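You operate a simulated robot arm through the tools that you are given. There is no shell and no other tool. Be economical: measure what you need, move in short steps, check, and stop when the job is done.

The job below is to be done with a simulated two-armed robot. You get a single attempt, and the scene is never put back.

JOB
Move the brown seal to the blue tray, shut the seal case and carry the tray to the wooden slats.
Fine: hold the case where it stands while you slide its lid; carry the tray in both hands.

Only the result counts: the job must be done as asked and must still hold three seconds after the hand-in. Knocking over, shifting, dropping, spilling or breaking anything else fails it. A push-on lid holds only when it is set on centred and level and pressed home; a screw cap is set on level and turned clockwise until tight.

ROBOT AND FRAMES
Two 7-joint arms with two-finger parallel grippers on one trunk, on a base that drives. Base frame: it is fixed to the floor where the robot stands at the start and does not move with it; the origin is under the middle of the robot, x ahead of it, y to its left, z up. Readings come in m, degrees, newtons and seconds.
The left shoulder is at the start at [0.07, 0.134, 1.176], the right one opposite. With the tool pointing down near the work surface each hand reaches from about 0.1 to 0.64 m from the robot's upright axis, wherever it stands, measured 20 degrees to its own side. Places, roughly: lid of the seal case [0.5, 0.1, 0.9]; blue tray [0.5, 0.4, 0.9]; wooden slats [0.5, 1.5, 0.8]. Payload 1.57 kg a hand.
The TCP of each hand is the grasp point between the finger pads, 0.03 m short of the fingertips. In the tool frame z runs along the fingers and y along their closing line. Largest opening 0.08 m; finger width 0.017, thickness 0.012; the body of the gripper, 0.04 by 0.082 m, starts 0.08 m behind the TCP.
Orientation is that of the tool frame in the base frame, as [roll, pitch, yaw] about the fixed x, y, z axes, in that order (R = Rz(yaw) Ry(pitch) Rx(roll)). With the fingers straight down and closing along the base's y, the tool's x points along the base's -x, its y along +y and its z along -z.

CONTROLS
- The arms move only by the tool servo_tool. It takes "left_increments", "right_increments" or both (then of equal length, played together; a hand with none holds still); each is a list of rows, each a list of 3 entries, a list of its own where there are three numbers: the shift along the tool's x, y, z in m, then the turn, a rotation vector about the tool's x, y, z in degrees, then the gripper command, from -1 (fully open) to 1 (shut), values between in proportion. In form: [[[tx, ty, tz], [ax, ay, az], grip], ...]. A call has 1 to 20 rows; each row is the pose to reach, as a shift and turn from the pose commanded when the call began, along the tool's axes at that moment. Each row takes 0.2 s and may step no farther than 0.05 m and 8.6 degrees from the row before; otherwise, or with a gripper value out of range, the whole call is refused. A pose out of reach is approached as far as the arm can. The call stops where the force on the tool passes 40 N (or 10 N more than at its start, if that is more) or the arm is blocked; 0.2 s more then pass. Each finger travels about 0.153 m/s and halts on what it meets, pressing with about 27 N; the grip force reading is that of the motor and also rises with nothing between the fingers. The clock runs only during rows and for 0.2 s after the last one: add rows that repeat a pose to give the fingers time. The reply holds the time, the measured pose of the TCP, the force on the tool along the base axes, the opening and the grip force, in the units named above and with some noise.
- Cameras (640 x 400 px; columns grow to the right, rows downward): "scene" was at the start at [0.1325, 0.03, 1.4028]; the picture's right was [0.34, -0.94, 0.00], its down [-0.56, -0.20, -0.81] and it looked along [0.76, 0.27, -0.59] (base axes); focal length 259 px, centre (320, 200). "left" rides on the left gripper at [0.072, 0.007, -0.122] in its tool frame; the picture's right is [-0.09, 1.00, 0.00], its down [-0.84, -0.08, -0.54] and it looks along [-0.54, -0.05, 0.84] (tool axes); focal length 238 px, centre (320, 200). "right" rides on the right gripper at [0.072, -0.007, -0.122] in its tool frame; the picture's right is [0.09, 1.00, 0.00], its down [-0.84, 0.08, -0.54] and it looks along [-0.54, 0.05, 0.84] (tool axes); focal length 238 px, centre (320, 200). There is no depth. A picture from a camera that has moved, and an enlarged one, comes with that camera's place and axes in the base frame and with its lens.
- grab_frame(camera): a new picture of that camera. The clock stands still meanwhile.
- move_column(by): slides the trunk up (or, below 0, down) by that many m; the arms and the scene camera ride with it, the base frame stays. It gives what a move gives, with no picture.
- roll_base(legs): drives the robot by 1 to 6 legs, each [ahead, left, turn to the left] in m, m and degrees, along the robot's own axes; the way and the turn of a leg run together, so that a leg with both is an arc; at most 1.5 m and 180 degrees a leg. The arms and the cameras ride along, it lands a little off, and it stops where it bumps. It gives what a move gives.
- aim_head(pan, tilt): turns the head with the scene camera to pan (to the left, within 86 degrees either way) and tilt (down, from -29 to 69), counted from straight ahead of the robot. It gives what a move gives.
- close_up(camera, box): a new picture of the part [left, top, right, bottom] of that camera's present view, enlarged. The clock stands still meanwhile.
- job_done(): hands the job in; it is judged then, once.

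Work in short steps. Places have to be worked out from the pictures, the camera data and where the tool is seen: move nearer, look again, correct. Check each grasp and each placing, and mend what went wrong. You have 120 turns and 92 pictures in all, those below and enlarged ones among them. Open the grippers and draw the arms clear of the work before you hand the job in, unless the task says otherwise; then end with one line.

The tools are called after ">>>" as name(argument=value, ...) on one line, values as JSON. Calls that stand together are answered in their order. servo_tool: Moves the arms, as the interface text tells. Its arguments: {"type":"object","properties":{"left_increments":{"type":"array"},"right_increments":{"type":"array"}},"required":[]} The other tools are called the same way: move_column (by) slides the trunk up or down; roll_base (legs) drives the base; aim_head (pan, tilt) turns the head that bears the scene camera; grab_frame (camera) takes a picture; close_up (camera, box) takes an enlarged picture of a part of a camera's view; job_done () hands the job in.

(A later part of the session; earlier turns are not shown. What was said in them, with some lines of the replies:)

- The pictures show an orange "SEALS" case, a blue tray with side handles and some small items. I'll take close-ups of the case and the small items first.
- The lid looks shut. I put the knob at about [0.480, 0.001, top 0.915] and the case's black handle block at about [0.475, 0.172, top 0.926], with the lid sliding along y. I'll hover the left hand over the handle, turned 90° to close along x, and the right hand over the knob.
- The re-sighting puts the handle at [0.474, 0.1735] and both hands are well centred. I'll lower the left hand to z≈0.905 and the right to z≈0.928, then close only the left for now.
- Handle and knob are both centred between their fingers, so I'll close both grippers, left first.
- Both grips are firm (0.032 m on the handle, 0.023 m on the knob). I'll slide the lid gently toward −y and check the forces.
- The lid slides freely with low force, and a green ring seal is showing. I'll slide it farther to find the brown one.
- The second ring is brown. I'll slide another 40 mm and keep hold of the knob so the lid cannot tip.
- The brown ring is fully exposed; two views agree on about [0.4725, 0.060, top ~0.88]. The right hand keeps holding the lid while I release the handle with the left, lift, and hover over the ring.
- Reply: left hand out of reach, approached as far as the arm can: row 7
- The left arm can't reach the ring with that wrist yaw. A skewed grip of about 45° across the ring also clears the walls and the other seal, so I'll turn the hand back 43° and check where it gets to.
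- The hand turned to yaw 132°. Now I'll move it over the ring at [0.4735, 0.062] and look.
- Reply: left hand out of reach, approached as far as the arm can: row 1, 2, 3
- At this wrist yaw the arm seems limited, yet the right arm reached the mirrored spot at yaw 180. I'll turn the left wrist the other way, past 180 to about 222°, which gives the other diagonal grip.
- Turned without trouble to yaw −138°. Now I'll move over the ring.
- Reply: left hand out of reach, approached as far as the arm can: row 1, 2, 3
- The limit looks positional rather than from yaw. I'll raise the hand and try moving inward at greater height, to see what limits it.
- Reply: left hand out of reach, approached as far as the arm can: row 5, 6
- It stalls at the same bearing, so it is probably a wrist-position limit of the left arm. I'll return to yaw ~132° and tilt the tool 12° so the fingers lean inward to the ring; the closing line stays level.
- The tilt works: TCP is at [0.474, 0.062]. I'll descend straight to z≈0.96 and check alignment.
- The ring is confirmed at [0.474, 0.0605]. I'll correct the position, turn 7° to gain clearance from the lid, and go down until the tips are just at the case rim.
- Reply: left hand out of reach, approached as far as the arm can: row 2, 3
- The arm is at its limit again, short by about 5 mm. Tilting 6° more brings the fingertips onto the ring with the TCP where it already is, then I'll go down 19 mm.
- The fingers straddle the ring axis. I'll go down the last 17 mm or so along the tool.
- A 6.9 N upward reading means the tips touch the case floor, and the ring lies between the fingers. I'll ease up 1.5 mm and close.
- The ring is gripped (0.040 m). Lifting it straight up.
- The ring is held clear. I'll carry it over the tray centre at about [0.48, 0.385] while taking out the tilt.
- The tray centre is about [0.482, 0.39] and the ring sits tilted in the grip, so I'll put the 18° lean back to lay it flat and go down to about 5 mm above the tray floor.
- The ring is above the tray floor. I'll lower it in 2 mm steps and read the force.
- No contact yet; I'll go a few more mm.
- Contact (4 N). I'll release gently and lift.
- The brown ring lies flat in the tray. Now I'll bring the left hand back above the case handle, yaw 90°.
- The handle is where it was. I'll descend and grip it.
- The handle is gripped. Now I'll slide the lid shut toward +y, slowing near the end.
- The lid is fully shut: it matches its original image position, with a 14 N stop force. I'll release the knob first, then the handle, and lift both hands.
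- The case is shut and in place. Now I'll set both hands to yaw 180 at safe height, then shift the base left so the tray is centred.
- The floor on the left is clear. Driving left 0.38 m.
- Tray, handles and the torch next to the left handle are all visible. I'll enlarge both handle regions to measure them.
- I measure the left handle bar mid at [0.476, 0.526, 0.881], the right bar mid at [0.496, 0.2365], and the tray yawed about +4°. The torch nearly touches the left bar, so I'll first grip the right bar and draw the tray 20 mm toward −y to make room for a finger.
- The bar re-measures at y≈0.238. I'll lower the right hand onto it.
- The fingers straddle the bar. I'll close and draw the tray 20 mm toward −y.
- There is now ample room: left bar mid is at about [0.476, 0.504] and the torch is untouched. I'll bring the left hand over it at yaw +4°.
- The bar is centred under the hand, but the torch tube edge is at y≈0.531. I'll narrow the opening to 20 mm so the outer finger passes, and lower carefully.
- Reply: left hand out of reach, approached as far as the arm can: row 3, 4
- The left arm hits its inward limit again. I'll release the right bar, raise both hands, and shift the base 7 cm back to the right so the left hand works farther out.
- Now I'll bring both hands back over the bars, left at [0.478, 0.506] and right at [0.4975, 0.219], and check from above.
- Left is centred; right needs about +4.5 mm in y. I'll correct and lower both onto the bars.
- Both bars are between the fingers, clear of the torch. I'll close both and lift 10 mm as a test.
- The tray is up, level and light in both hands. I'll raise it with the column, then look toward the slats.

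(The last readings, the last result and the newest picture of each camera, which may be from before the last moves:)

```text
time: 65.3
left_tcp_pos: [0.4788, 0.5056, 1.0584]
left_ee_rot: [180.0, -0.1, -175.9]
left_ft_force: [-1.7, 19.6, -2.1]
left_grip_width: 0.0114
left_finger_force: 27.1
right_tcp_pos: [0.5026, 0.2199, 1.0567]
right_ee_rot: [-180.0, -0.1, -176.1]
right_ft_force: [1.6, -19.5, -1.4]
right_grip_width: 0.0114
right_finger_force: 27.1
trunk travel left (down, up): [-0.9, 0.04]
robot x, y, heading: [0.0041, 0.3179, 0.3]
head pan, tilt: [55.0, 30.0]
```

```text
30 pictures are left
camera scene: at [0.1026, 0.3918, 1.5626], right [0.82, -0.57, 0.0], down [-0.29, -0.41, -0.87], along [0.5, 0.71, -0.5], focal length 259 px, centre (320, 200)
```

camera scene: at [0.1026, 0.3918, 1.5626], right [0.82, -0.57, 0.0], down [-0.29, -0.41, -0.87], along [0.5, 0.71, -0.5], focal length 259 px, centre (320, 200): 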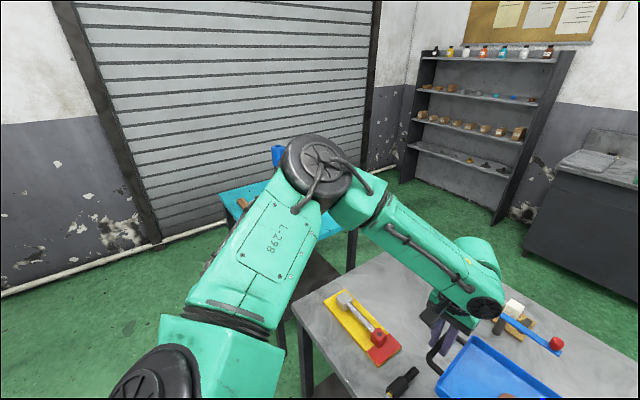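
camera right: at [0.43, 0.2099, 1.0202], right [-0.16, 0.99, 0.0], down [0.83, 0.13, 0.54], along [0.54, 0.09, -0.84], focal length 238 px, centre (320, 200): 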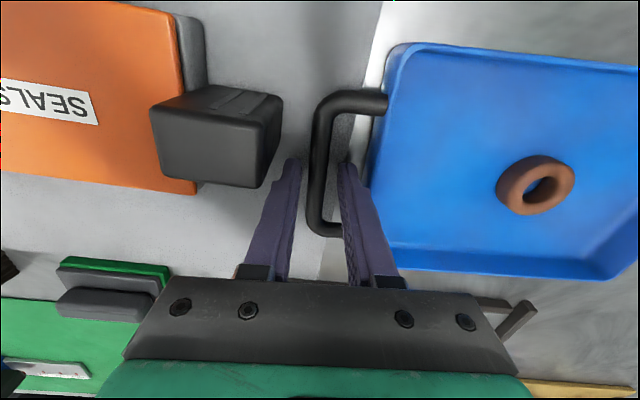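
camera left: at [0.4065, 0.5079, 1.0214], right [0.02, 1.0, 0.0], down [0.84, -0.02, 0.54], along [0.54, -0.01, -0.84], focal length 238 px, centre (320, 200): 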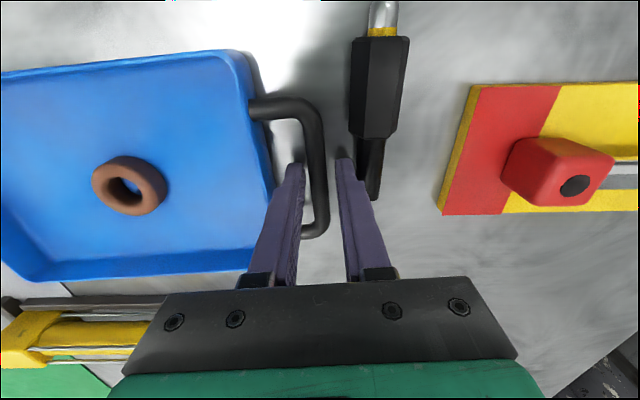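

Internal force has grown to about 20 N, pushing the hands apart. I'll relieve it by spreading each hand 1 mm.

>>> servo_tool(left_increments=[[[0, 0.0005, 0], [0, 0, 0], 1], [[0, 0.001, 0], [0, 0, 0], 1]], right_increments=[[[0, -0.0005, 0], [0, 0, 0], 1], [[0, -0.001, 0], [0, 0, 0], 1]])

```text
time: 65.9
left_tcp_pos: [0.4781, 0.5046, 1.058]
left_ee_rot: [-179.9, -0.1, -176.0]
left_ft_force: [-1.2, 14.4, -0.1]
left_grip_width: 0.0116
left_finger_force: 27.4
right_tcp_pos: [0.5016, 0.2197, 1.0583]
right_ee_rot: [179.9, 0.0, -176.0]
right_ft_force: [0.2, -14.6, -1.3]
right_grip_width: 0.0113
right_finger_force: 26.9
trunk travel left (down, up): [-0.9, 0.04]
robot x, y, heading: [-0.0007, 0.3189, -0.1]
head pan, tilt: [55.0, 30.0]
```

Right direction; another 2.5 mm each.

>>> servo_tool(left_increments=[[[0, 0.001, 0], [0, 0, 0], 1], [[0, 0.0025, 0], [0, 0, 0], 1], [[0, 0.0025, 0], [0, 0, 0], 1]], right_increments=[[[0, -0.001, 0], [0, 0, 0], 1], [[0, -0.0025, 0], [0, 0, 0], 1], [[0, -0.0025, 0], [0, 0, 0], 1]])

>>> roll_base(legs=[[0, 0.5, 0]])

>>> grab_frame(camera="scene")

```text
time: 66.7
left_tcp_pos: [0.4779, 0.5046, 1.0589]
left_ee_rot: [-179.7, 0.1, -176.1]
left_ft_force: [0.4, -14.6, -1.7]
left_grip_width: 0.0111
left_finger_force: 26.7
right_tcp_pos: [0.5019, 0.2195, 1.0582]
right_ee_rot: [179.6, 0.1, -175.8]
right_ft_force: [-1.6, 14.3, -1.1]
right_grip_width: 0.0116
right_finger_force: 27.0
trunk travel left (down, up): [-0.9, 0.04]
robot x, y, heading: [0.0007, 0.3176, 0.0]
head pan, tilt: [55.0, 30.0]
```

```text
time: 69.6
left_tcp_pos: [0.4782, 1.0079, 1.0597]
left_ee_rot: [-179.7, 0.1, -176.0]
left_ft_force: [2.4, -34.8, -0.9]
left_grip_width: 0.0115
left_finger_force: 27.4
right_tcp_pos: [0.5003, 0.7217, 1.0576]
right_ee_rot: [179.5, -0.1, -175.9]
right_ft_force: [-2.3, 35.2, -1.2]
right_grip_width: 0.0117
right_finger_force: 27.0
trunk travel left (down, up): [-0.9, 0.04]
robot x, y, heading: [-0.001, 0.8212, -0.0]
head pan, tilt: [55.0, 30.0]
```

```text
29 pictures are left
camera scene: at [0.1023, 0.8924, 1.5627], right [0.82, -0.57, 0.0], down [-0.29, -0.41, -0.87], along [0.5, 0.71, -0.5], focal length 259 px, centre (320, 200)
```

scene: 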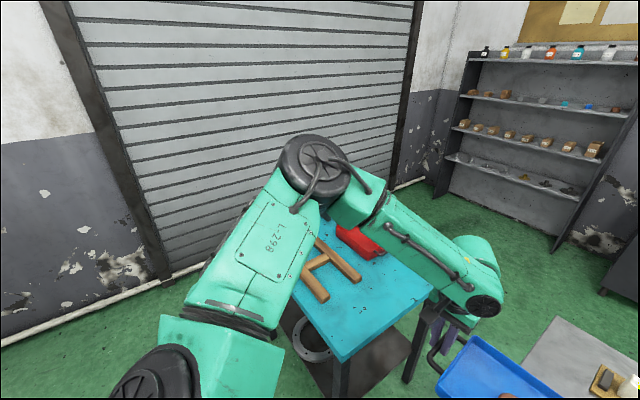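

The force overshot the other way (−35 N). The neutral point seems to be about 1.3 mm of total spread, so I'll come back 2.2 mm each.

>>> servo_tool(left_increments=[[[0, -0.001, 0], [0, 0, 0], 1], [[0, -0.0022, 0], [0, 0, 0], 1], [[0, -0.0022, 0], [0, 0, 0], 1], [[0, -0.0022, 0], [0, 0, 0], 1], [[0, -0.0022, 0], [0, 0, 0], 1]], right_increments=[[[0, 0.001, 0], [0, 0, 0], 1], [[0, 0.0022, 0], [0, 0, 0], 1], [[0, 0.0022, 0], [0, 0, 0], 1], [[0, 0.0022, 0], [0, 0, 0], 1], [[0, 0.0022, 0], [0, 0, 0], 1]])

>>> aim_head(pan=30, tilt=40)

>>> grab_frame(camera="scene")

```text
time: 70.8
left_tcp_pos: [0.4786, 1.0071, 1.0595]
left_ee_rot: [-179.9, 0.1, -176.0]
left_ft_force: [-2.5, 26.3, -0.8]
left_grip_width: 0.0113
left_finger_force: 27.2
right_tcp_pos: [0.5001, 0.7224, 1.0584]
right_ee_rot: [-180.0, 0.0, -176.1]
right_ft_force: [1.0, -27.5, -1.4]
right_grip_width: 0.0116
right_finger_force: 26.8
trunk travel left (down, up): [-0.9, 0.04]
robot x, y, heading: [-0.0005, 0.8193, -0.0]
head pan, tilt: [55.0, 30.0]
```

```text
time: 71.7
left_tcp_pos: [0.4777, 1.0077, 1.0599]
left_ee_rot: [-179.8, 0.0, -175.9]
left_ft_force: [-2.4, 30.7, -1.5]
left_grip_width: 0.0114
left_finger_force: 26.7
right_tcp_pos: [0.5007, 0.7228, 1.0579]
right_ee_rot: [179.9, 0.0, -175.9]
right_ft_force: [2.1, -29.2, -0.5]
right_grip_width: 0.0115
right_finger_force: 26.9
trunk travel left (down, up): [-0.9, 0.04]
robot x, y, heading: [-0.0005, 0.8201, -0.1]
head pan, tilt: [30.0, 40.0]
```

```text
28 pictures are left
camera scene: at [0.124, 0.8631, 1.5473], right [0.5, -0.87, 0.0], down [-0.56, -0.32, -0.77], along [0.66, 0.38, -0.64], focal length 259 px, centre (320, 200)
```

scene: 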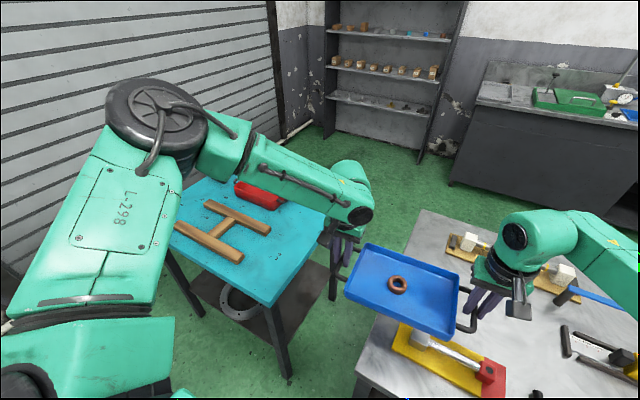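

Force is now +30 N with about 30 N per mm each, so I'll open 1.0 mm each to reach neutral.

>>> servo_tool(left_increments=[[[0, 0.0005, 0], [0, 0, 0], 1], [[0, 0.001, 0], [0, 0, 0], 1], [[0, 0.001, 0], [0, 0, 0], 1], [[0, 0.001, 0], [0, 0, 0], 1], [[0, 0.001, 0], [0, 0, 0], 1]], right_increments=[[[0, -0.0005, 0], [0, 0, 0], 1], [[0, -0.001, 0], [0, 0, 0], 1], [[0, -0.001, 0], [0, 0, 0], 1], [[0, -0.001, 0], [0, 0, 0], 1], [[0, -0.001, 0], [0, 0, 0], 1]])

>>> close_up(camera="scene", box=[150, 150, 350, 275])

```text
time: 72.9
left_tcp_pos: [0.4788, 1.0088, 1.0598]
left_ee_rot: [-179.8, 0.1, -176.0]
left_ft_force: [-2.3, 23.4, -1.7]
left_grip_width: 0.0113
left_finger_force: 27.3
right_tcp_pos: [0.5004, 0.7228, 1.0577]
right_ee_rot: [179.7, 0.0, -175.8]
right_ft_force: [2.1, -23.0, -1.5]
right_grip_width: 0.0114
right_finger_force: 26.7
trunk travel left (down, up): [-0.9, 0.04]
robot x, y, heading: [0.0005, 0.8232, -0.2]
head pan, tilt: [30.0, 40.0]
```

```text
3.20 times, centred on (250, 212) of scene
camera zoom: at [0.124, 0.863, 1.5473], right [0.5, -0.87, 0.0], down [-0.56, -0.32, -0.77], along [0.66, 0.38, -0.64], focal length 830 px, centre (544, 160)
```

zoom: 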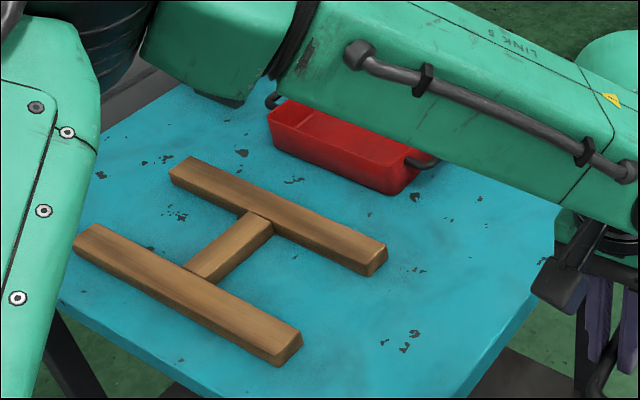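

The H-shaped slats run along y, roughly x 0.47 to 0.63, y 1.39 to 1.73, centre about [0.55, 1.565]. I'll ease the internal force slightly, then drive 0.73 m left and turn −4.5° to square the tray with the slats.

>>> servo_tool(left_increments=[[[0, 0.0004, 0], [0, 0, 0], 1], [[0, 0.0008, 0], [0, 0, 0], 1], [[0, 0.0008, 0], [0, 0, 0], 1]], right_increments=[[[0, -0.0004, 0], [0, 0, 0], 1], [[0, -0.0008, 0], [0, 0, 0], 1], [[0, -0.0008, 0], [0, 0, 0], 1]])

>>> roll_base(legs=[[0, 0.733, 0], [0, 0, -4.5]])

>>> aim_head(pan=0, tilt=50)

>>> grab_frame(camera="scene")

```text
time: 73.7
left_tcp_pos: [0.4789, 1.0082, 1.0595]
left_ee_rot: [-179.6, 0.1, -175.9]
left_ft_force: [-1.5, 15.8, -1.3]
left_grip_width: 0.0114
left_finger_force: 27.4
right_tcp_pos: [0.5009, 0.7226, 1.0577]
right_ee_rot: [179.6, -0.1, -175.9]
right_ft_force: [1.8, -16.3, -0.3]
right_grip_width: 0.0116
right_finger_force: 26.6
trunk travel left (down, up): [-0.9, 0.04]
robot x, y, heading: [0.0019, 0.8212, -0.0]
head pan, tilt: [30.0, 40.0]
```

```text
time: 78.2
left_tcp_pos: [0.4835, 1.7206, 1.0597]
left_ee_rot: [-179.5, 0.2, -179.6]
left_ft_force: [-0.8, 6.8, -1.4]
left_grip_width: 0.0109
left_finger_force: 27.6
right_tcp_pos: [0.4866, 1.4348, 1.059]
right_ee_rot: [179.7, 0.0, -179.5]
right_ft_force: [0.9, -6.6, -1.8]
right_grip_width: 0.011
right_finger_force: 27.5
trunk travel left (down, up): [-0.9, 0.04]
robot x, y, heading: [-0.0045, 1.5596, -3.6]
head pan, tilt: [30.0, 40.0]
```

```text
time: 79.2
left_tcp_pos: [0.4829, 1.7181, 1.0594]
left_ee_rot: [-179.7, 0.1, -179.7]
left_ft_force: [-1.7, -0.1, -1.3]
left_grip_width: 0.0112
left_finger_force: 26.3
right_tcp_pos: [0.4869, 1.4328, 1.0579]
right_ee_rot: [179.6, -0.2, -179.5]
right_ft_force: [1.0, -0.4, -2.3]
right_grip_width: 0.011
right_finger_force: 27.0
trunk travel left (down, up): [-0.9, 0.04]
robot x, y, heading: [-0.0054, 1.5617, -3.7]
head pan, tilt: [0.0, 50.0]
```

```text
26 pictures are left
camera scene: at [0.1208, 1.5533, 1.5331], right [-0.06, -1.0, 0.0], down [-0.76, 0.05, -0.64], along [0.64, -0.04, -0.77], focal length 259 px, centre (320, 200)
```

scene: 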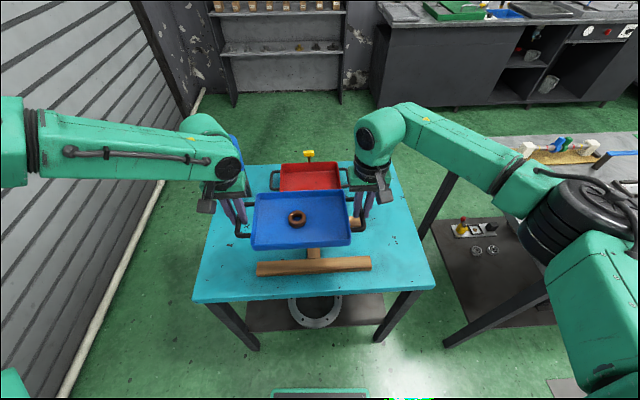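

Internal force is now near zero. Two-view triangulation gives a slat top at z≈0.815 and the near slat at x≈0.468. I'll check the far slat with the wrist cameras.

>>> grab_frame(camera="left")

>>> grab_frame(camera="right")

```text
25 pictures are left
camera left: at [0.4111, 1.7268, 1.1823], right [0.09, 1.0, -0.01], down [0.84, -0.07, 0.55], along [0.54, -0.05, -0.84], focal length 238 px, centre (320, 200)
```

left: 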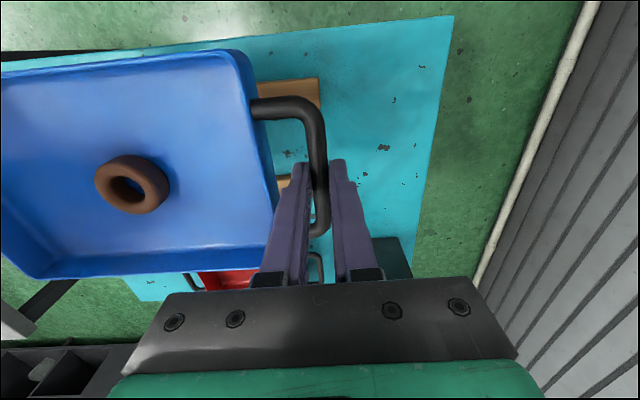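

```text
24 pictures are left
camera right: at [0.4159, 1.425, 1.1807], right [-0.1, 0.99, 0.01], down [0.84, 0.08, 0.54], along [0.54, 0.06, -0.84], focal length 238 px, centre (320, 200)
```

right: 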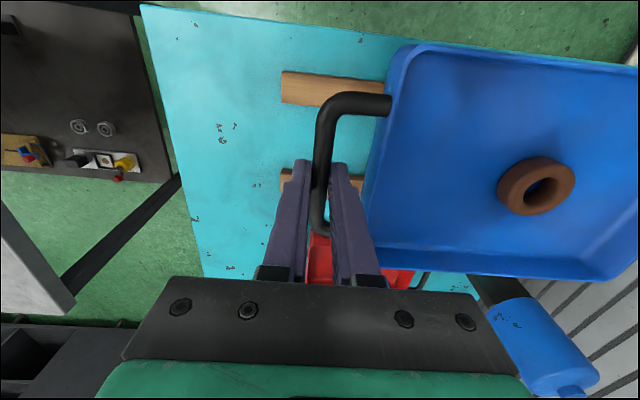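

The slats measure x 0.45–0.49 and 0.594–0.64, y 1.38–1.72, so the centre is [0.544, 1.55]. The tray centre is at [0.485, 1.5755], so I'll shift both hands together by (+0.059, −0.0255).

>>> servo_tool(left_increments=[[[-0.01, -0.004, 0], [0, 0, 0], 1], [[-0.02, -0.0085, 0], [0, 0, 0], 1], [[-0.03, -0.013, 0], [0, 0, 0], 1], [[-0.04, -0.017, 0], [0, 0, 0], 1], [[-0.05, -0.0215, 0], [0, 0, 0], 1], [[-0.059, -0.0255, 0], [0, 0, 0], 1], [[-0.059, -0.0255, 0], [0, 0, 0], 1]], right_increments=[[[-0.01, -0.004, 0], [0, 0, 0], 1], [[-0.02, -0.0085, 0], [0, 0, 0], 1], [[-0.03, -0.013, 0], [0, 0, 0], 1], [[-0.04, -0.017, 0], [0, 0, 0], 1], [[-0.05, -0.0215, 0], [0, 0, 0], 1], [[-0.059, -0.0255, 0], [0, 0, 0], 1], [[-0.059, -0.0255, 0], [0, 0, 0], 1]])

>>> move_column(by=-0.14)

>>> grab_frame(camera="scene")

>>> grab_frame(camera="right")

>>> grab_frame(camera="left")

```text
time: 80.5
left_tcp_pos: [0.5187, 1.7021, 1.0674]
left_ee_rot: [-178.8, 0.6, -179.8]
left_ft_force: [3.4, -1.3, -2.0]
left_grip_width: 0.0122
left_finger_force: 27.1
left hand out of reach, approached as far as the arm can: row 4, 5, 6
right_tcp_pos: [0.541, 1.418, 1.0575]
right_ee_rot: [178.8, -0.2, -178.7]
right_ft_force: [-3.4, 0.9, -1.9]
right_grip_width: 0.0115
right_finger_force: 26.8
trunk travel left (down, up): [-0.9, 0.04]
robot x, y, heading: [-0.0099, 1.5606, -3.5]
head pan, tilt: [0.0, 50.0]
stopped in row 6 (left hand): the force on the tool passed its limit (the readings are from after the stop); the commanded pose is now the measured one
```

```text
time: 82.2
left_tcp_pos: [0.5193, 1.7025, 0.9286]
left_ee_rot: [-178.8, 0.6, -179.9]
left_ft_force: [3.0, -4.2, -1.6]
left_grip_width: 0.0122
left_finger_force: 27.1
right_tcp_pos: [0.5411, 1.4166, 0.9187]
right_ee_rot: [178.7, 0.0, -178.8]
right_ft_force: [-4.3, 4.3, -0.9]
right_grip_width: 0.0118
right_finger_force: 26.8
trunk travel left (down, up): [-0.76, 0.18]
robot x, y, heading: [-0.0068, 1.5656, -3.5]
head pan, tilt: [0.0, 50.0]
```

```text
23 pictures are left
camera scene: at [0.1206, 1.5537, 1.3931], right [-0.06, -1.0, 0.0], down [-0.76, 0.05, -0.64], along [0.64, -0.04, -0.77], focal length 259 px, centre (320, 200)
```

scene: 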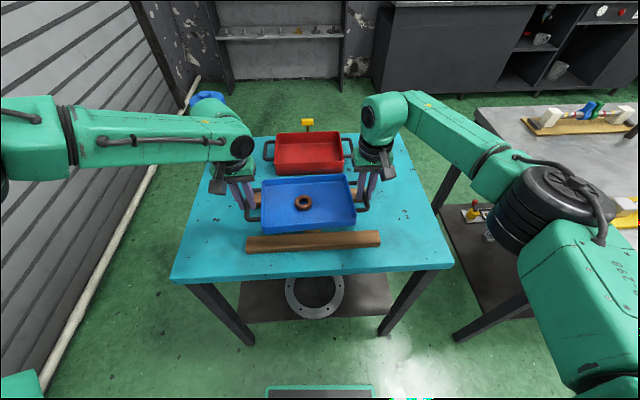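

```text
22 pictures are left
camera right: at [0.47, 1.4064, 1.0423], right [-0.11, 0.99, 0.02], down [0.84, 0.08, 0.54], along [0.54, 0.08, -0.84], focal length 238 px, centre (320, 200)
```

right: 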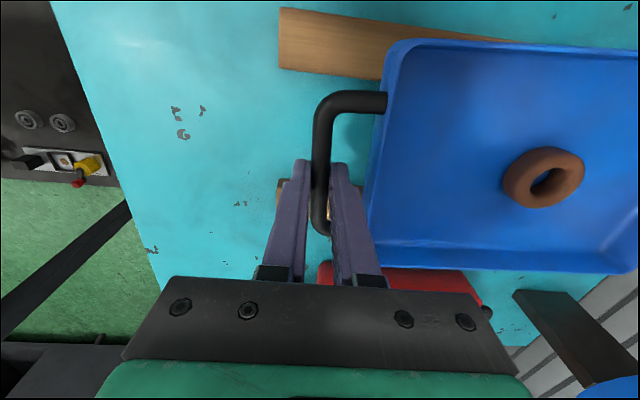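

```text
21 pictures are left
camera left: at [0.4462, 1.7127, 1.0499], right [0.09, 1.0, -0.02], down [0.83, -0.06, 0.55], along [0.55, -0.07, -0.83], focal length 238 px, centre (320, 200)
```

left: 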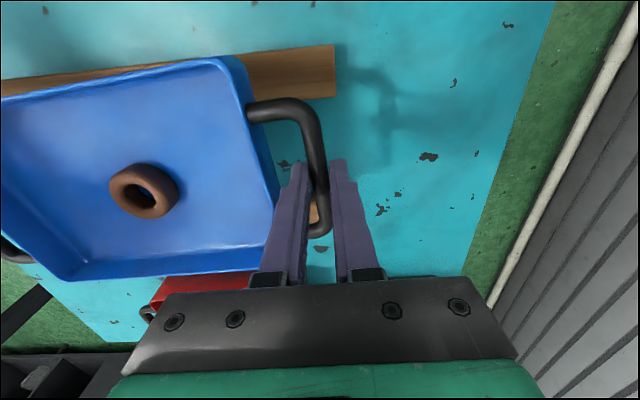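

The left arm stopped short, leaving the tray yawed about 4.4° and 10 mm higher on the left. I'll square it by bringing the right hand back 22 mm and lowering the left 9 mm, then get the remaining x by driving the base.

>>> servo_tool(left_increments=[[[0, 0, 0.002], [0, 0, 0], 1], [[0, 0, 0.004], [0, 0, 0], 1], [[0, 0, 0.006], [0, 0, 0], 1], [[0, 0, 0.008], [0, 0, 0], 1], [[0, 0, 0.0095], [0, 0, 0], 1], [[0, 0, 0.0095], [0, 0, 0], 1]], right_increments=[[[0.005, 0, 0], [0, 0, 0], 1], [[0.01, 0, 0], [0, 0, 0], 1], [[0.015, 0, 0], [0, 0, 0], 1], [[0.02, 0, 0], [0, 0, 0], 1], [[0.022, 0, 0], [0, 0, 0], 1], [[0.022, 0, 0], [0, 0, 0], 1]])

>>> grab_frame(camera="scene")

```text
time: 83.6
left_tcp_pos: [0.5162, 1.7036, 0.9215]
left_ee_rot: [-178.6, 0.6, 180.0]
left_ft_force: [-1.6, -13.5, -1.4]
left_grip_width: 0.0114
left_finger_force: 26.4
left hand out of reach, approached as far as the arm can: row 4, 5, 6
right_tcp_pos: [0.5191, 1.4172, 0.9196]
right_ee_rot: [178.7, -0.1, -178.8]
right_ft_force: [1.5, 14.5, -1.6]
right_grip_width: 0.0115
right_finger_force: 26.8
trunk travel left (down, up): [-0.76, 0.18]
robot x, y, heading: [-0.007, 1.5602, -3.9]
head pan, tilt: [0.0, 50.0]
```

```text
20 pictures are left
camera scene: at [0.1208, 1.5537, 1.3931], right [-0.06, -1.0, 0.0], down [-0.77, 0.05, -0.64], along [0.64, -0.04, -0.77], focal length 259 px, centre (320, 200)
```

scene: 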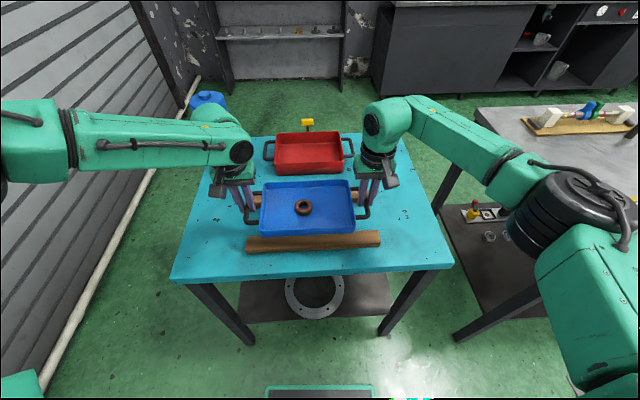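

The tray is level and square now, with its centre at about [0.518, 1.560]. I'll ease the pull slightly with the right hand and drive the base by the remaining (+0.0265, −0.0105).

>>> servo_tool(right_increments=[[[0, 0.0004, 0], [0, 0, 0], 1], [[0, 0.0008, 0], [0, 0, 0], 1]])

>>> roll_base(legs=[[0.027, -0.009, 0]])

>>> grab_frame(camera="right")

>>> grab_frame(camera="left")

>>> close_up(camera="scene", box=[220, 150, 412, 270])

```text
time: 84.2
left_tcp_pos: [0.517, 1.7031, 0.9216]
left_ee_rot: [-178.8, 0.7, -179.9]
left_ft_force: [-1.5, -15.0, -1.8]
left_grip_width: 0.0112
left_finger_force: 26.9
right_tcp_pos: [0.5173, 1.4169, 0.9218]
right_ee_rot: [178.7, -0.2, -178.8]
right_ft_force: [1.7, 15.4, -2.0]
right_grip_width: 0.0113
right_finger_force: 27.2
trunk travel left (down, up): [-0.76, 0.18]
robot x, y, heading: [-0.0074, 1.5619, -3.4]
head pan, tilt: [0.0, 50.0]
```

```text
time: 85.0
left_tcp_pos: [0.5391, 1.6938, 0.9226]
left_ee_rot: [-178.6, 1.0, -179.9]
left_ft_force: [-2.3, -16.6, -0.9]
left_grip_width: 0.0113
left_finger_force: 26.5
right_tcp_pos: [0.5412, 1.4083, 0.9236]
right_ee_rot: [178.7, 0.2, -178.7]
right_ft_force: [1.5, 17.4, -0.9]
right_grip_width: 0.0114
right_finger_force: 26.9
trunk travel left (down, up): [-0.76, 0.18]
robot x, y, heading: [0.0205, 1.5513, -3.4]
head pan, tilt: [0.0, 50.0]
```

```text
19 pictures are left
camera right: at [0.4707, 1.3978, 1.0449], right [-0.11, 0.99, 0.02], down [0.83, 0.08, 0.54], along [0.54, 0.08, -0.84], focal length 238 px, centre (320, 200)
```

right: 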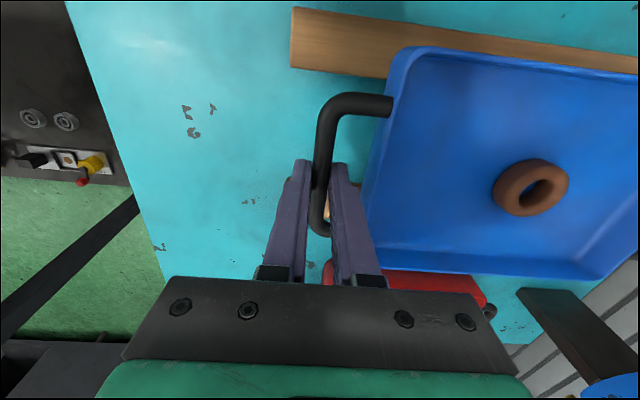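

```text
18 pictures are left
camera left: at [0.4657, 1.7054, 1.0448], right [0.09, 1.0, -0.02], down [0.83, -0.06, 0.56], along [0.55, -0.07, -0.83], focal length 238 px, centre (320, 200)
```

left: 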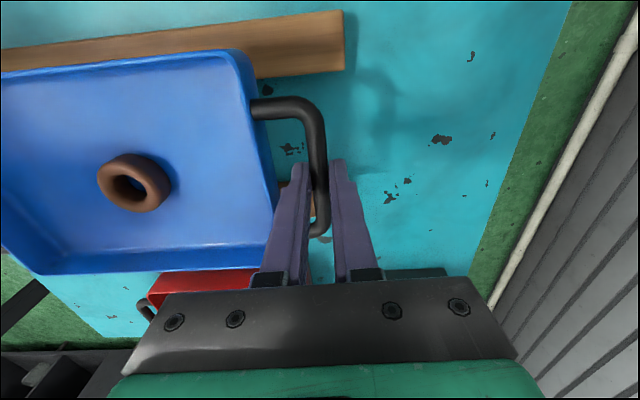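

```text
3.33 times, centred on (316, 210) of scene
camera zoom: at [0.1416, 1.5452, 1.3937], right [-0.06, -1.0, 0.0], down [-0.76, 0.05, -0.65], along [0.64, -0.04, -0.76], focal length 864 px, centre (333, 167)
```

zoom: 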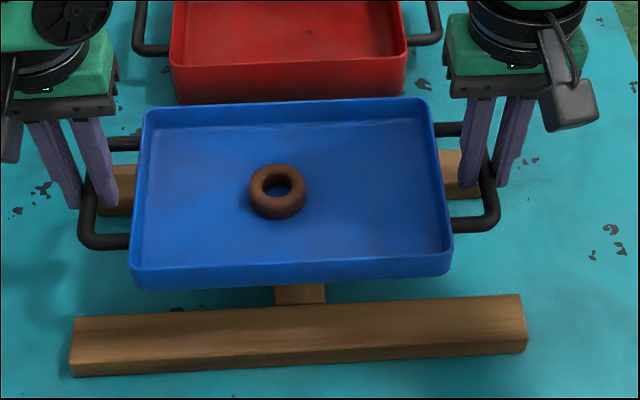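

The tray rim spans x 0.460–0.6085 (centre 0.534), while the slats centre at x≈0.545. I'll drive forward 11 mm more.

>>> roll_base(legs=[[0.011, 0.001, 0]])

>>> close_up(camera="scene", box=[220, 150, 412, 270])

```text
time: 85.8
left_tcp_pos: [0.5522, 1.6936, 0.9223]
left_ee_rot: [-178.8, 0.8, -179.9]
left_ft_force: [-2.4, -0.9, -0.7]
left_grip_width: 0.0112
left_finger_force: 27.2
right_tcp_pos: [0.555, 1.4065, 0.9198]
right_ee_rot: [178.7, 0.0, -178.8]
right_ft_force: [0.4, 0.2, -0.9]
right_grip_width: 0.0114
right_finger_force: 27.2
trunk travel left (down, up): [-0.76, 0.18]
robot x, y, heading: [0.0298, 1.5485, -3.6]
head pan, tilt: [0.0, 50.0]
```

```text
3.33 times, centred on (316, 210) of scene
camera zoom: at [0.1559, 1.5428, 1.3933], right [-0.06, -1.0, 0.0], down [-0.76, 0.05, -0.64], along [0.64, -0.04, -0.77], focal length 864 px, centre (333, 167)
```

zoom: 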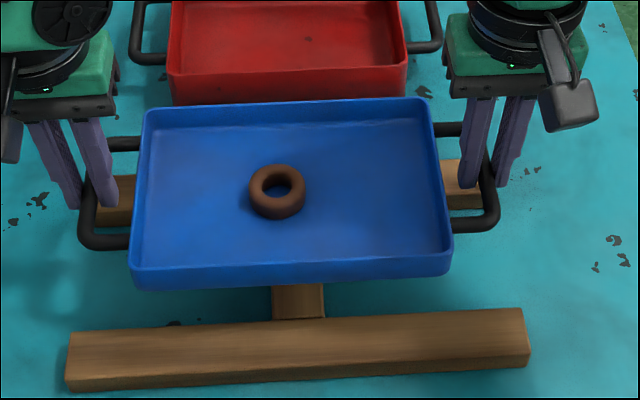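

The tray now straddles both slats (overlaps of about 17 and 22 mm) and the forces are near zero. I'll lower by column to just above the slats.

>>> move_column(by=-0.058)

>>> close_up(camera="scene", box=[220, 140, 412, 260])

```text
time: 86.8
left_tcp_pos: [0.5536, 1.6941, 0.8636]
left_ee_rot: [-178.6, 0.7, -179.9]
left_ft_force: [-1.5, 1.0, -1.7]
left_grip_width: 0.0112
left_finger_force: 27.3
right_tcp_pos: [0.5556, 1.4075, 0.8628]
right_ee_rot: [178.7, -0.2, -178.8]
right_ft_force: [2.1, 0.4, -1.1]
right_grip_width: 0.0115
right_finger_force: 27.1
trunk travel left (down, up): [-0.702, 0.238]
robot x, y, heading: [0.0308, 1.5492, -3.5]
head pan, tilt: [0.0, 50.0]
```

```text
3.33 times, centred on (316, 200) of scene
camera zoom: at [0.1575, 1.5433, 1.3351], right [-0.06, -1.0, 0.0], down [-0.76, 0.05, -0.64], along [0.64, -0.04, -0.77], focal length 864 px, centre (333, 200)
```

zoom: 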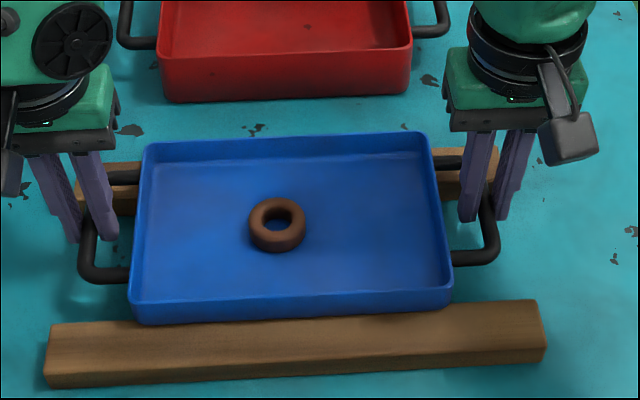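

About 11 mm to go. The front overlap is about 11 mm and the rear about 18 mm, so I'll shift both hands back 4 mm to balance.

>>> servo_tool(left_increments=[[[0.002, 0, 0], [0, 0, 0], 1], [[0.004, 0, 0], [0, 0, 0], 1], [[0.004, 0, 0], [0, 0, 0], 1]], right_increments=[[[0.002, 0, 0], [0, 0, 0], 1], [[0.004, 0, 0], [0, 0, 0], 1], [[0.004, 0, 0], [0, 0, 0], 1]])

>>> move_column(by=-0.009)

```text
time: 87.6
left_tcp_pos: [0.5487, 1.6933, 0.8632]
left_ee_rot: [-178.7, 0.6, -179.8]
left_ft_force: [-1.7, -0.5, -1.3]
left_grip_width: 0.0115
left_finger_force: 27.0
right_tcp_pos: [0.5527, 1.4063, 0.8617]
right_ee_rot: [178.8, -0.2, -178.7]
right_ft_force: [0.9, 0.8, -0.6]
right_grip_width: 0.0112
right_finger_force: 27.5
trunk travel left (down, up): [-0.702, 0.238]
robot x, y, heading: [0.027, 1.55, -3.3]
head pan, tilt: [0.0, 50.0]
```

```text
time: 88.2
left_tcp_pos: [0.5484, 1.6937, 0.8587]
left_ee_rot: [-178.7, 1.3, -179.9]
left_ft_force: [6.4, 3.9, 23.5]
left_grip_width: 0.012
left_finger_force: 26.8
right_tcp_pos: [0.5506, 1.4066, 0.8576]
right_ee_rot: [178.6, 0.4, -178.8]
right_ft_force: [7.7, -4.2, 23.1]
right_grip_width: 0.012
right_finger_force: 26.8
trunk travel left (down, up): [-0.693, 0.247]
robot x, y, heading: [0.0346, 1.5491, -3.4]
head pan, tilt: [0.0, 50.0]
```

Both hands report contact (23 N each). I'll ease up 2.5 mm to take the load off, and look before releasing.

>>> move_column(by=0.003)

>>> close_up(camera="scene", box=[220, 140, 412, 260])

```text
time: 88.7
left_tcp_pos: [0.5483, 1.6937, 0.8586]
left_ee_rot: [-178.6, 0.8, -179.9]
left_ft_force: [6.9, 2.6, 15.0]
left_grip_width: 0.0113
left_finger_force: 26.9
right_tcp_pos: [0.5513, 1.4071, 0.8556]
right_ee_rot: [178.8, -0.1, -178.6]
right_ft_force: [3.5, -3.3, 13.4]
right_grip_width: 0.0114
right_finger_force: 26.8
trunk travel left (down, up): [-0.696, 0.244]
robot x, y, heading: [0.0317, 1.5523, -3.7]
head pan, tilt: [0.0, 50.0]
```

```text
3.33 times, centred on (316, 200) of scene
camera zoom: at [0.155, 1.5432, 1.3293], right [-0.06, -1.0, 0.0], down [-0.76, 0.05, -0.64], along [0.64, -0.04, -0.76], focal length 864 px, centre (333, 200)
```

zoom: 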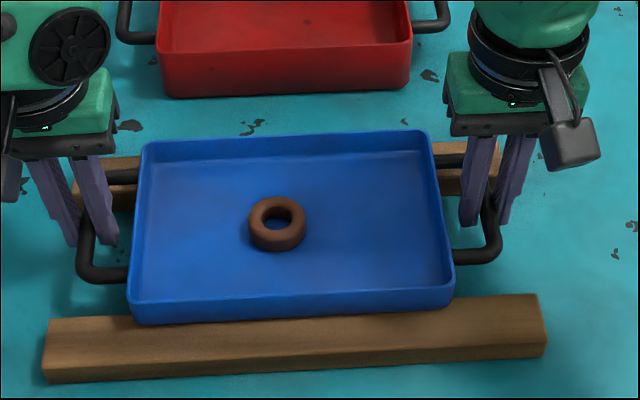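

The tray rests on both slats with its front edge well onto the near one. I'll open both grippers narrowly and then raise the hands straight up.

>>> servo_tool(left_increments=[[[0, 0, 0], [0, 0, 0], 0.75], [[0, 0, 0], [0, 0, 0], 0.45], [[0, 0, 0], [0, 0, 0], 0.45], [[0, 0, 0], [0, 0, 0], 0.45]], right_increments=[[[0, 0, 0], [0, 0, 0], 0.75], [[0, 0, 0], [0, 0, 0], 0.45], [[0, 0, 0], [0, 0, 0], 0.45], [[0, 0, 0], [0, 0, 0], 0.45]])

>>> move_column(by=0.02)

>>> grab_frame(camera="left")

>>> grab_frame(camera="right")

```text
time: 89.7
left_tcp_pos: [0.5496, 1.6924, 0.8562]
left_ee_rot: [-178.8, 0.6, -179.9]
left_ft_force: [0.0, -1.1, -0.4]
left_grip_width: 0.022
left_finger_force: 0.1
right_tcp_pos: [0.5518, 1.4075, 0.8554]
right_ee_rot: [178.7, -0.2, -178.8]
right_ft_force: [0.3, 0.8, 0.7]
right_grip_width: 0.0219
right_finger_force: 0.0
trunk travel left (down, up): [-0.696, 0.244]
robot x, y, heading: [0.0296, 1.5536, -3.5]
head pan, tilt: [0.0, 50.0]
```

```text
time: 90.3
left_tcp_pos: [0.551, 1.6935, 0.8781]
left_ee_rot: [-178.7, 0.7, -179.9]
left_ft_force: [1.0, -0.2, 0.3]
left_grip_width: 0.022
left_finger_force: 0.1
right_tcp_pos: [0.5532, 1.4071, 0.8747]
right_ee_rot: [178.8, -0.1, -178.9]
right_ft_force: [0.3, -0.3, -0.7]
right_grip_width: 0.022
right_finger_force: 0.0
trunk travel left (down, up): [-0.716, 0.224]
robot x, y, heading: [0.0301, 1.5479, -3.4]
head pan, tilt: [0.0, 50.0]
```

```text
13 pictures are left
camera left: at [0.4766, 1.7039, 0.9993], right [0.09, 1.0, -0.02], down [0.83, -0.06, 0.55], along [0.55, -0.07, -0.83], focal length 238 px, centre (320, 200)
```

left: 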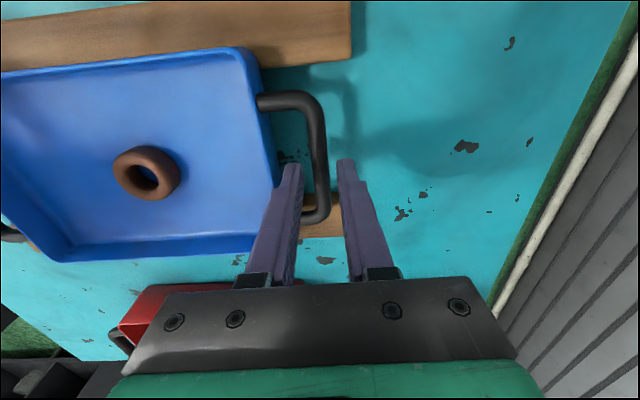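

```text
12 pictures are left
camera right: at [0.4818, 1.3965, 0.9989], right [-0.11, 0.99, 0.02], down [0.84, 0.08, 0.54], along [0.54, 0.08, -0.84], focal length 238 px, centre (320, 200)
```

right: 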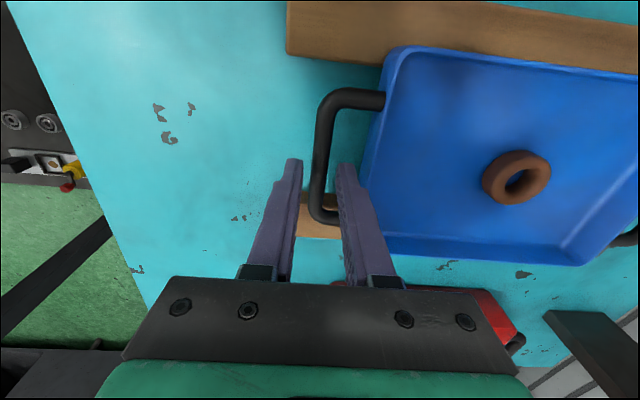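

The tray stayed level on the slats and the fingers are free. I'll raise the column, back away, and inspect the result.

>>> move_column(by=0.2)

>>> roll_base(legs=[[-0.25, 0, 0]])

>>> grab_frame(camera="scene")

>>> close_up(camera="scene", box=[220, 80, 412, 200])

```text
time: 92.5
left_tcp_pos: [0.5481, 1.6934, 1.077]
left_ee_rot: [-178.8, 0.6, -179.8]
left_ft_force: [0.1, -0.6, 0.2]
left_grip_width: 0.0221
left_finger_force: 0.1
right_tcp_pos: [0.5524, 1.4068, 1.0762]
right_ee_rot: [178.7, -0.1, -178.8]
right_ft_force: [-0.5, -0.3, -0.4]
right_grip_width: 0.022
right_finger_force: 0.1
trunk travel left (down, up): [-0.916, 0.024]
robot x, y, heading: [0.0296, 1.5476, -3.5]
head pan, tilt: [0.0, 50.0]
```

```text
time: 94.3
left_tcp_pos: [0.3106, 1.7078, 1.0753]
left_ee_rot: [-178.7, 0.6, -179.9]
left_ft_force: [0.0, 0.3, -0.7]
left_grip_width: 0.022
left_finger_force: 0.0
right_tcp_pos: [0.3121, 1.4211, 1.0749]
right_ee_rot: [178.7, -0.3, -178.8]
right_ft_force: [0.1, -0.8, -0.5]
right_grip_width: 0.0221
right_finger_force: 0.1
trunk travel left (down, up): [-0.916, 0.024]
robot x, y, heading: [-0.2123, 1.5665, -3.3]
head pan, tilt: [0.0, 50.0]
```

```text
11 pictures are left
camera scene: at [-0.0808, 1.558, 1.5487], right [-0.06, -1.0, 0.0], down [-0.77, 0.05, -0.64], along [0.64, -0.04, -0.77], focal length 259 px, centre (320, 200)
```

scene: 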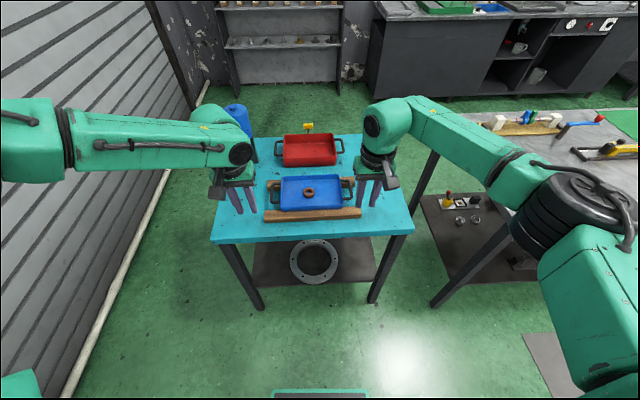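

```text
3.33 times, centred on (316, 140) of scene
camera zoom: at [-0.0808, 1.558, 1.5487], right [-0.06, -1.0, 0.0], down [-0.77, 0.05, -0.64], along [0.64, -0.04, -0.77], focal length 864 px, centre (333, 400)
```

zoom: 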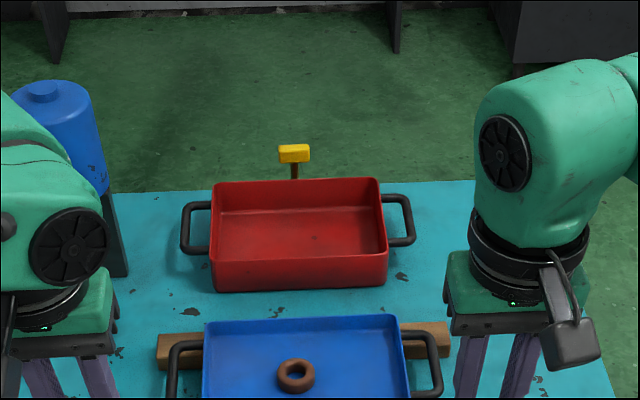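

The tray sits squarely on the slats with the brown seal in it. I'll open both grippers fully, take a last look at the case and tray, then hand in.

>>> servo_tool(left_increments=[[[0, 0, 0], [0, 0, 0], -1], [[0, 0, 0], [0, 0, 0], -1]], right_increments=[[[0, 0, 0], [0, 0, 0], -1], [[0, 0, 0], [0, 0, 0], -1]])

>>> close_up(camera="scene", box=[250, 150, 378, 230])

>>> aim_head(pan=-60, tilt=20)

>>> grab_frame(camera="scene")

```text
time: 94.9
left_tcp_pos: [0.3089, 1.7078, 1.0764]
left_ee_rot: [-178.9, 0.5, -179.9]
left_ft_force: [0.8, 0.7, 0.9]
left_grip_width: 0.0799
left_finger_force: 0.0
right_tcp_pos: [0.31, 1.4205, 1.076]
right_ee_rot: [178.7, -0.1, -178.8]
right_ft_force: [0.6, 0.1, 0.5]
right_grip_width: 0.08
right_finger_force: 0.1
trunk travel left (down, up): [-0.916, 0.024]
robot x, y, heading: [-0.2102, 1.5624, -3.6]
head pan, tilt: [0.0, 50.0]
```

```text
5.00 times, centred on (314, 190) of scene
camera zoom: at [-0.0828, 1.5581, 1.5489], right [-0.06, -1.0, 0.0], down [-0.77, 0.05, -0.64], along [0.64, -0.04, -0.77], focal length 1296 px, centre (350, 250)
```

zoom: 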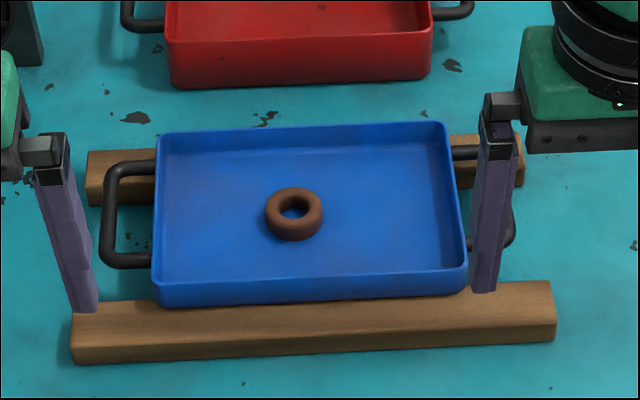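

```text
time: 96.2
left_tcp_pos: [0.3072, 1.7087, 1.078]
left_ee_rot: [-178.8, 0.7, -179.9]
left_ft_force: [-0.1, 0.3, -0.3]
left_grip_width: 0.0802
left_finger_force: 0.1
right_tcp_pos: [0.3107, 1.4215, 1.0772]
right_ee_rot: [178.7, -0.1, -178.9]
right_ft_force: [-0.1, -0.3, 0.8]
right_grip_width: 0.0799
right_finger_force: 0.0
trunk travel left (down, up): [-0.916, 0.024]
robot x, y, heading: [-0.2129, 1.5634, -3.6]
head pan, tilt: [-60.0, 20.0]
```

```text
8 pictures are left
camera scene: at [-0.1197, 1.4797, 1.5947], right [-0.9, -0.45, 0.0], down [-0.15, 0.31, -0.94], along [0.42, -0.84, -0.34], focal length 259 px, centre (320, 200)
```

scene: 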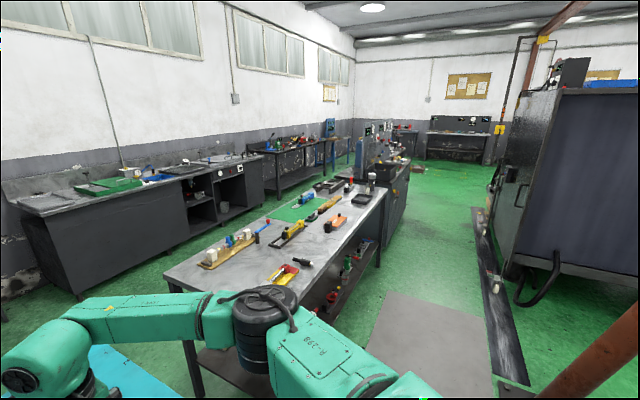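

The pictures show the seal in the tray, the tray on the slats, the case shut and nothing else disturbed, so I'm handing in.

>>> job_done()

```text
The job is handed in.
```

The brown seal is in the blue tray, the seal case is shut where it stood, and the tray rests on the wooden slats; I have handed the job in.
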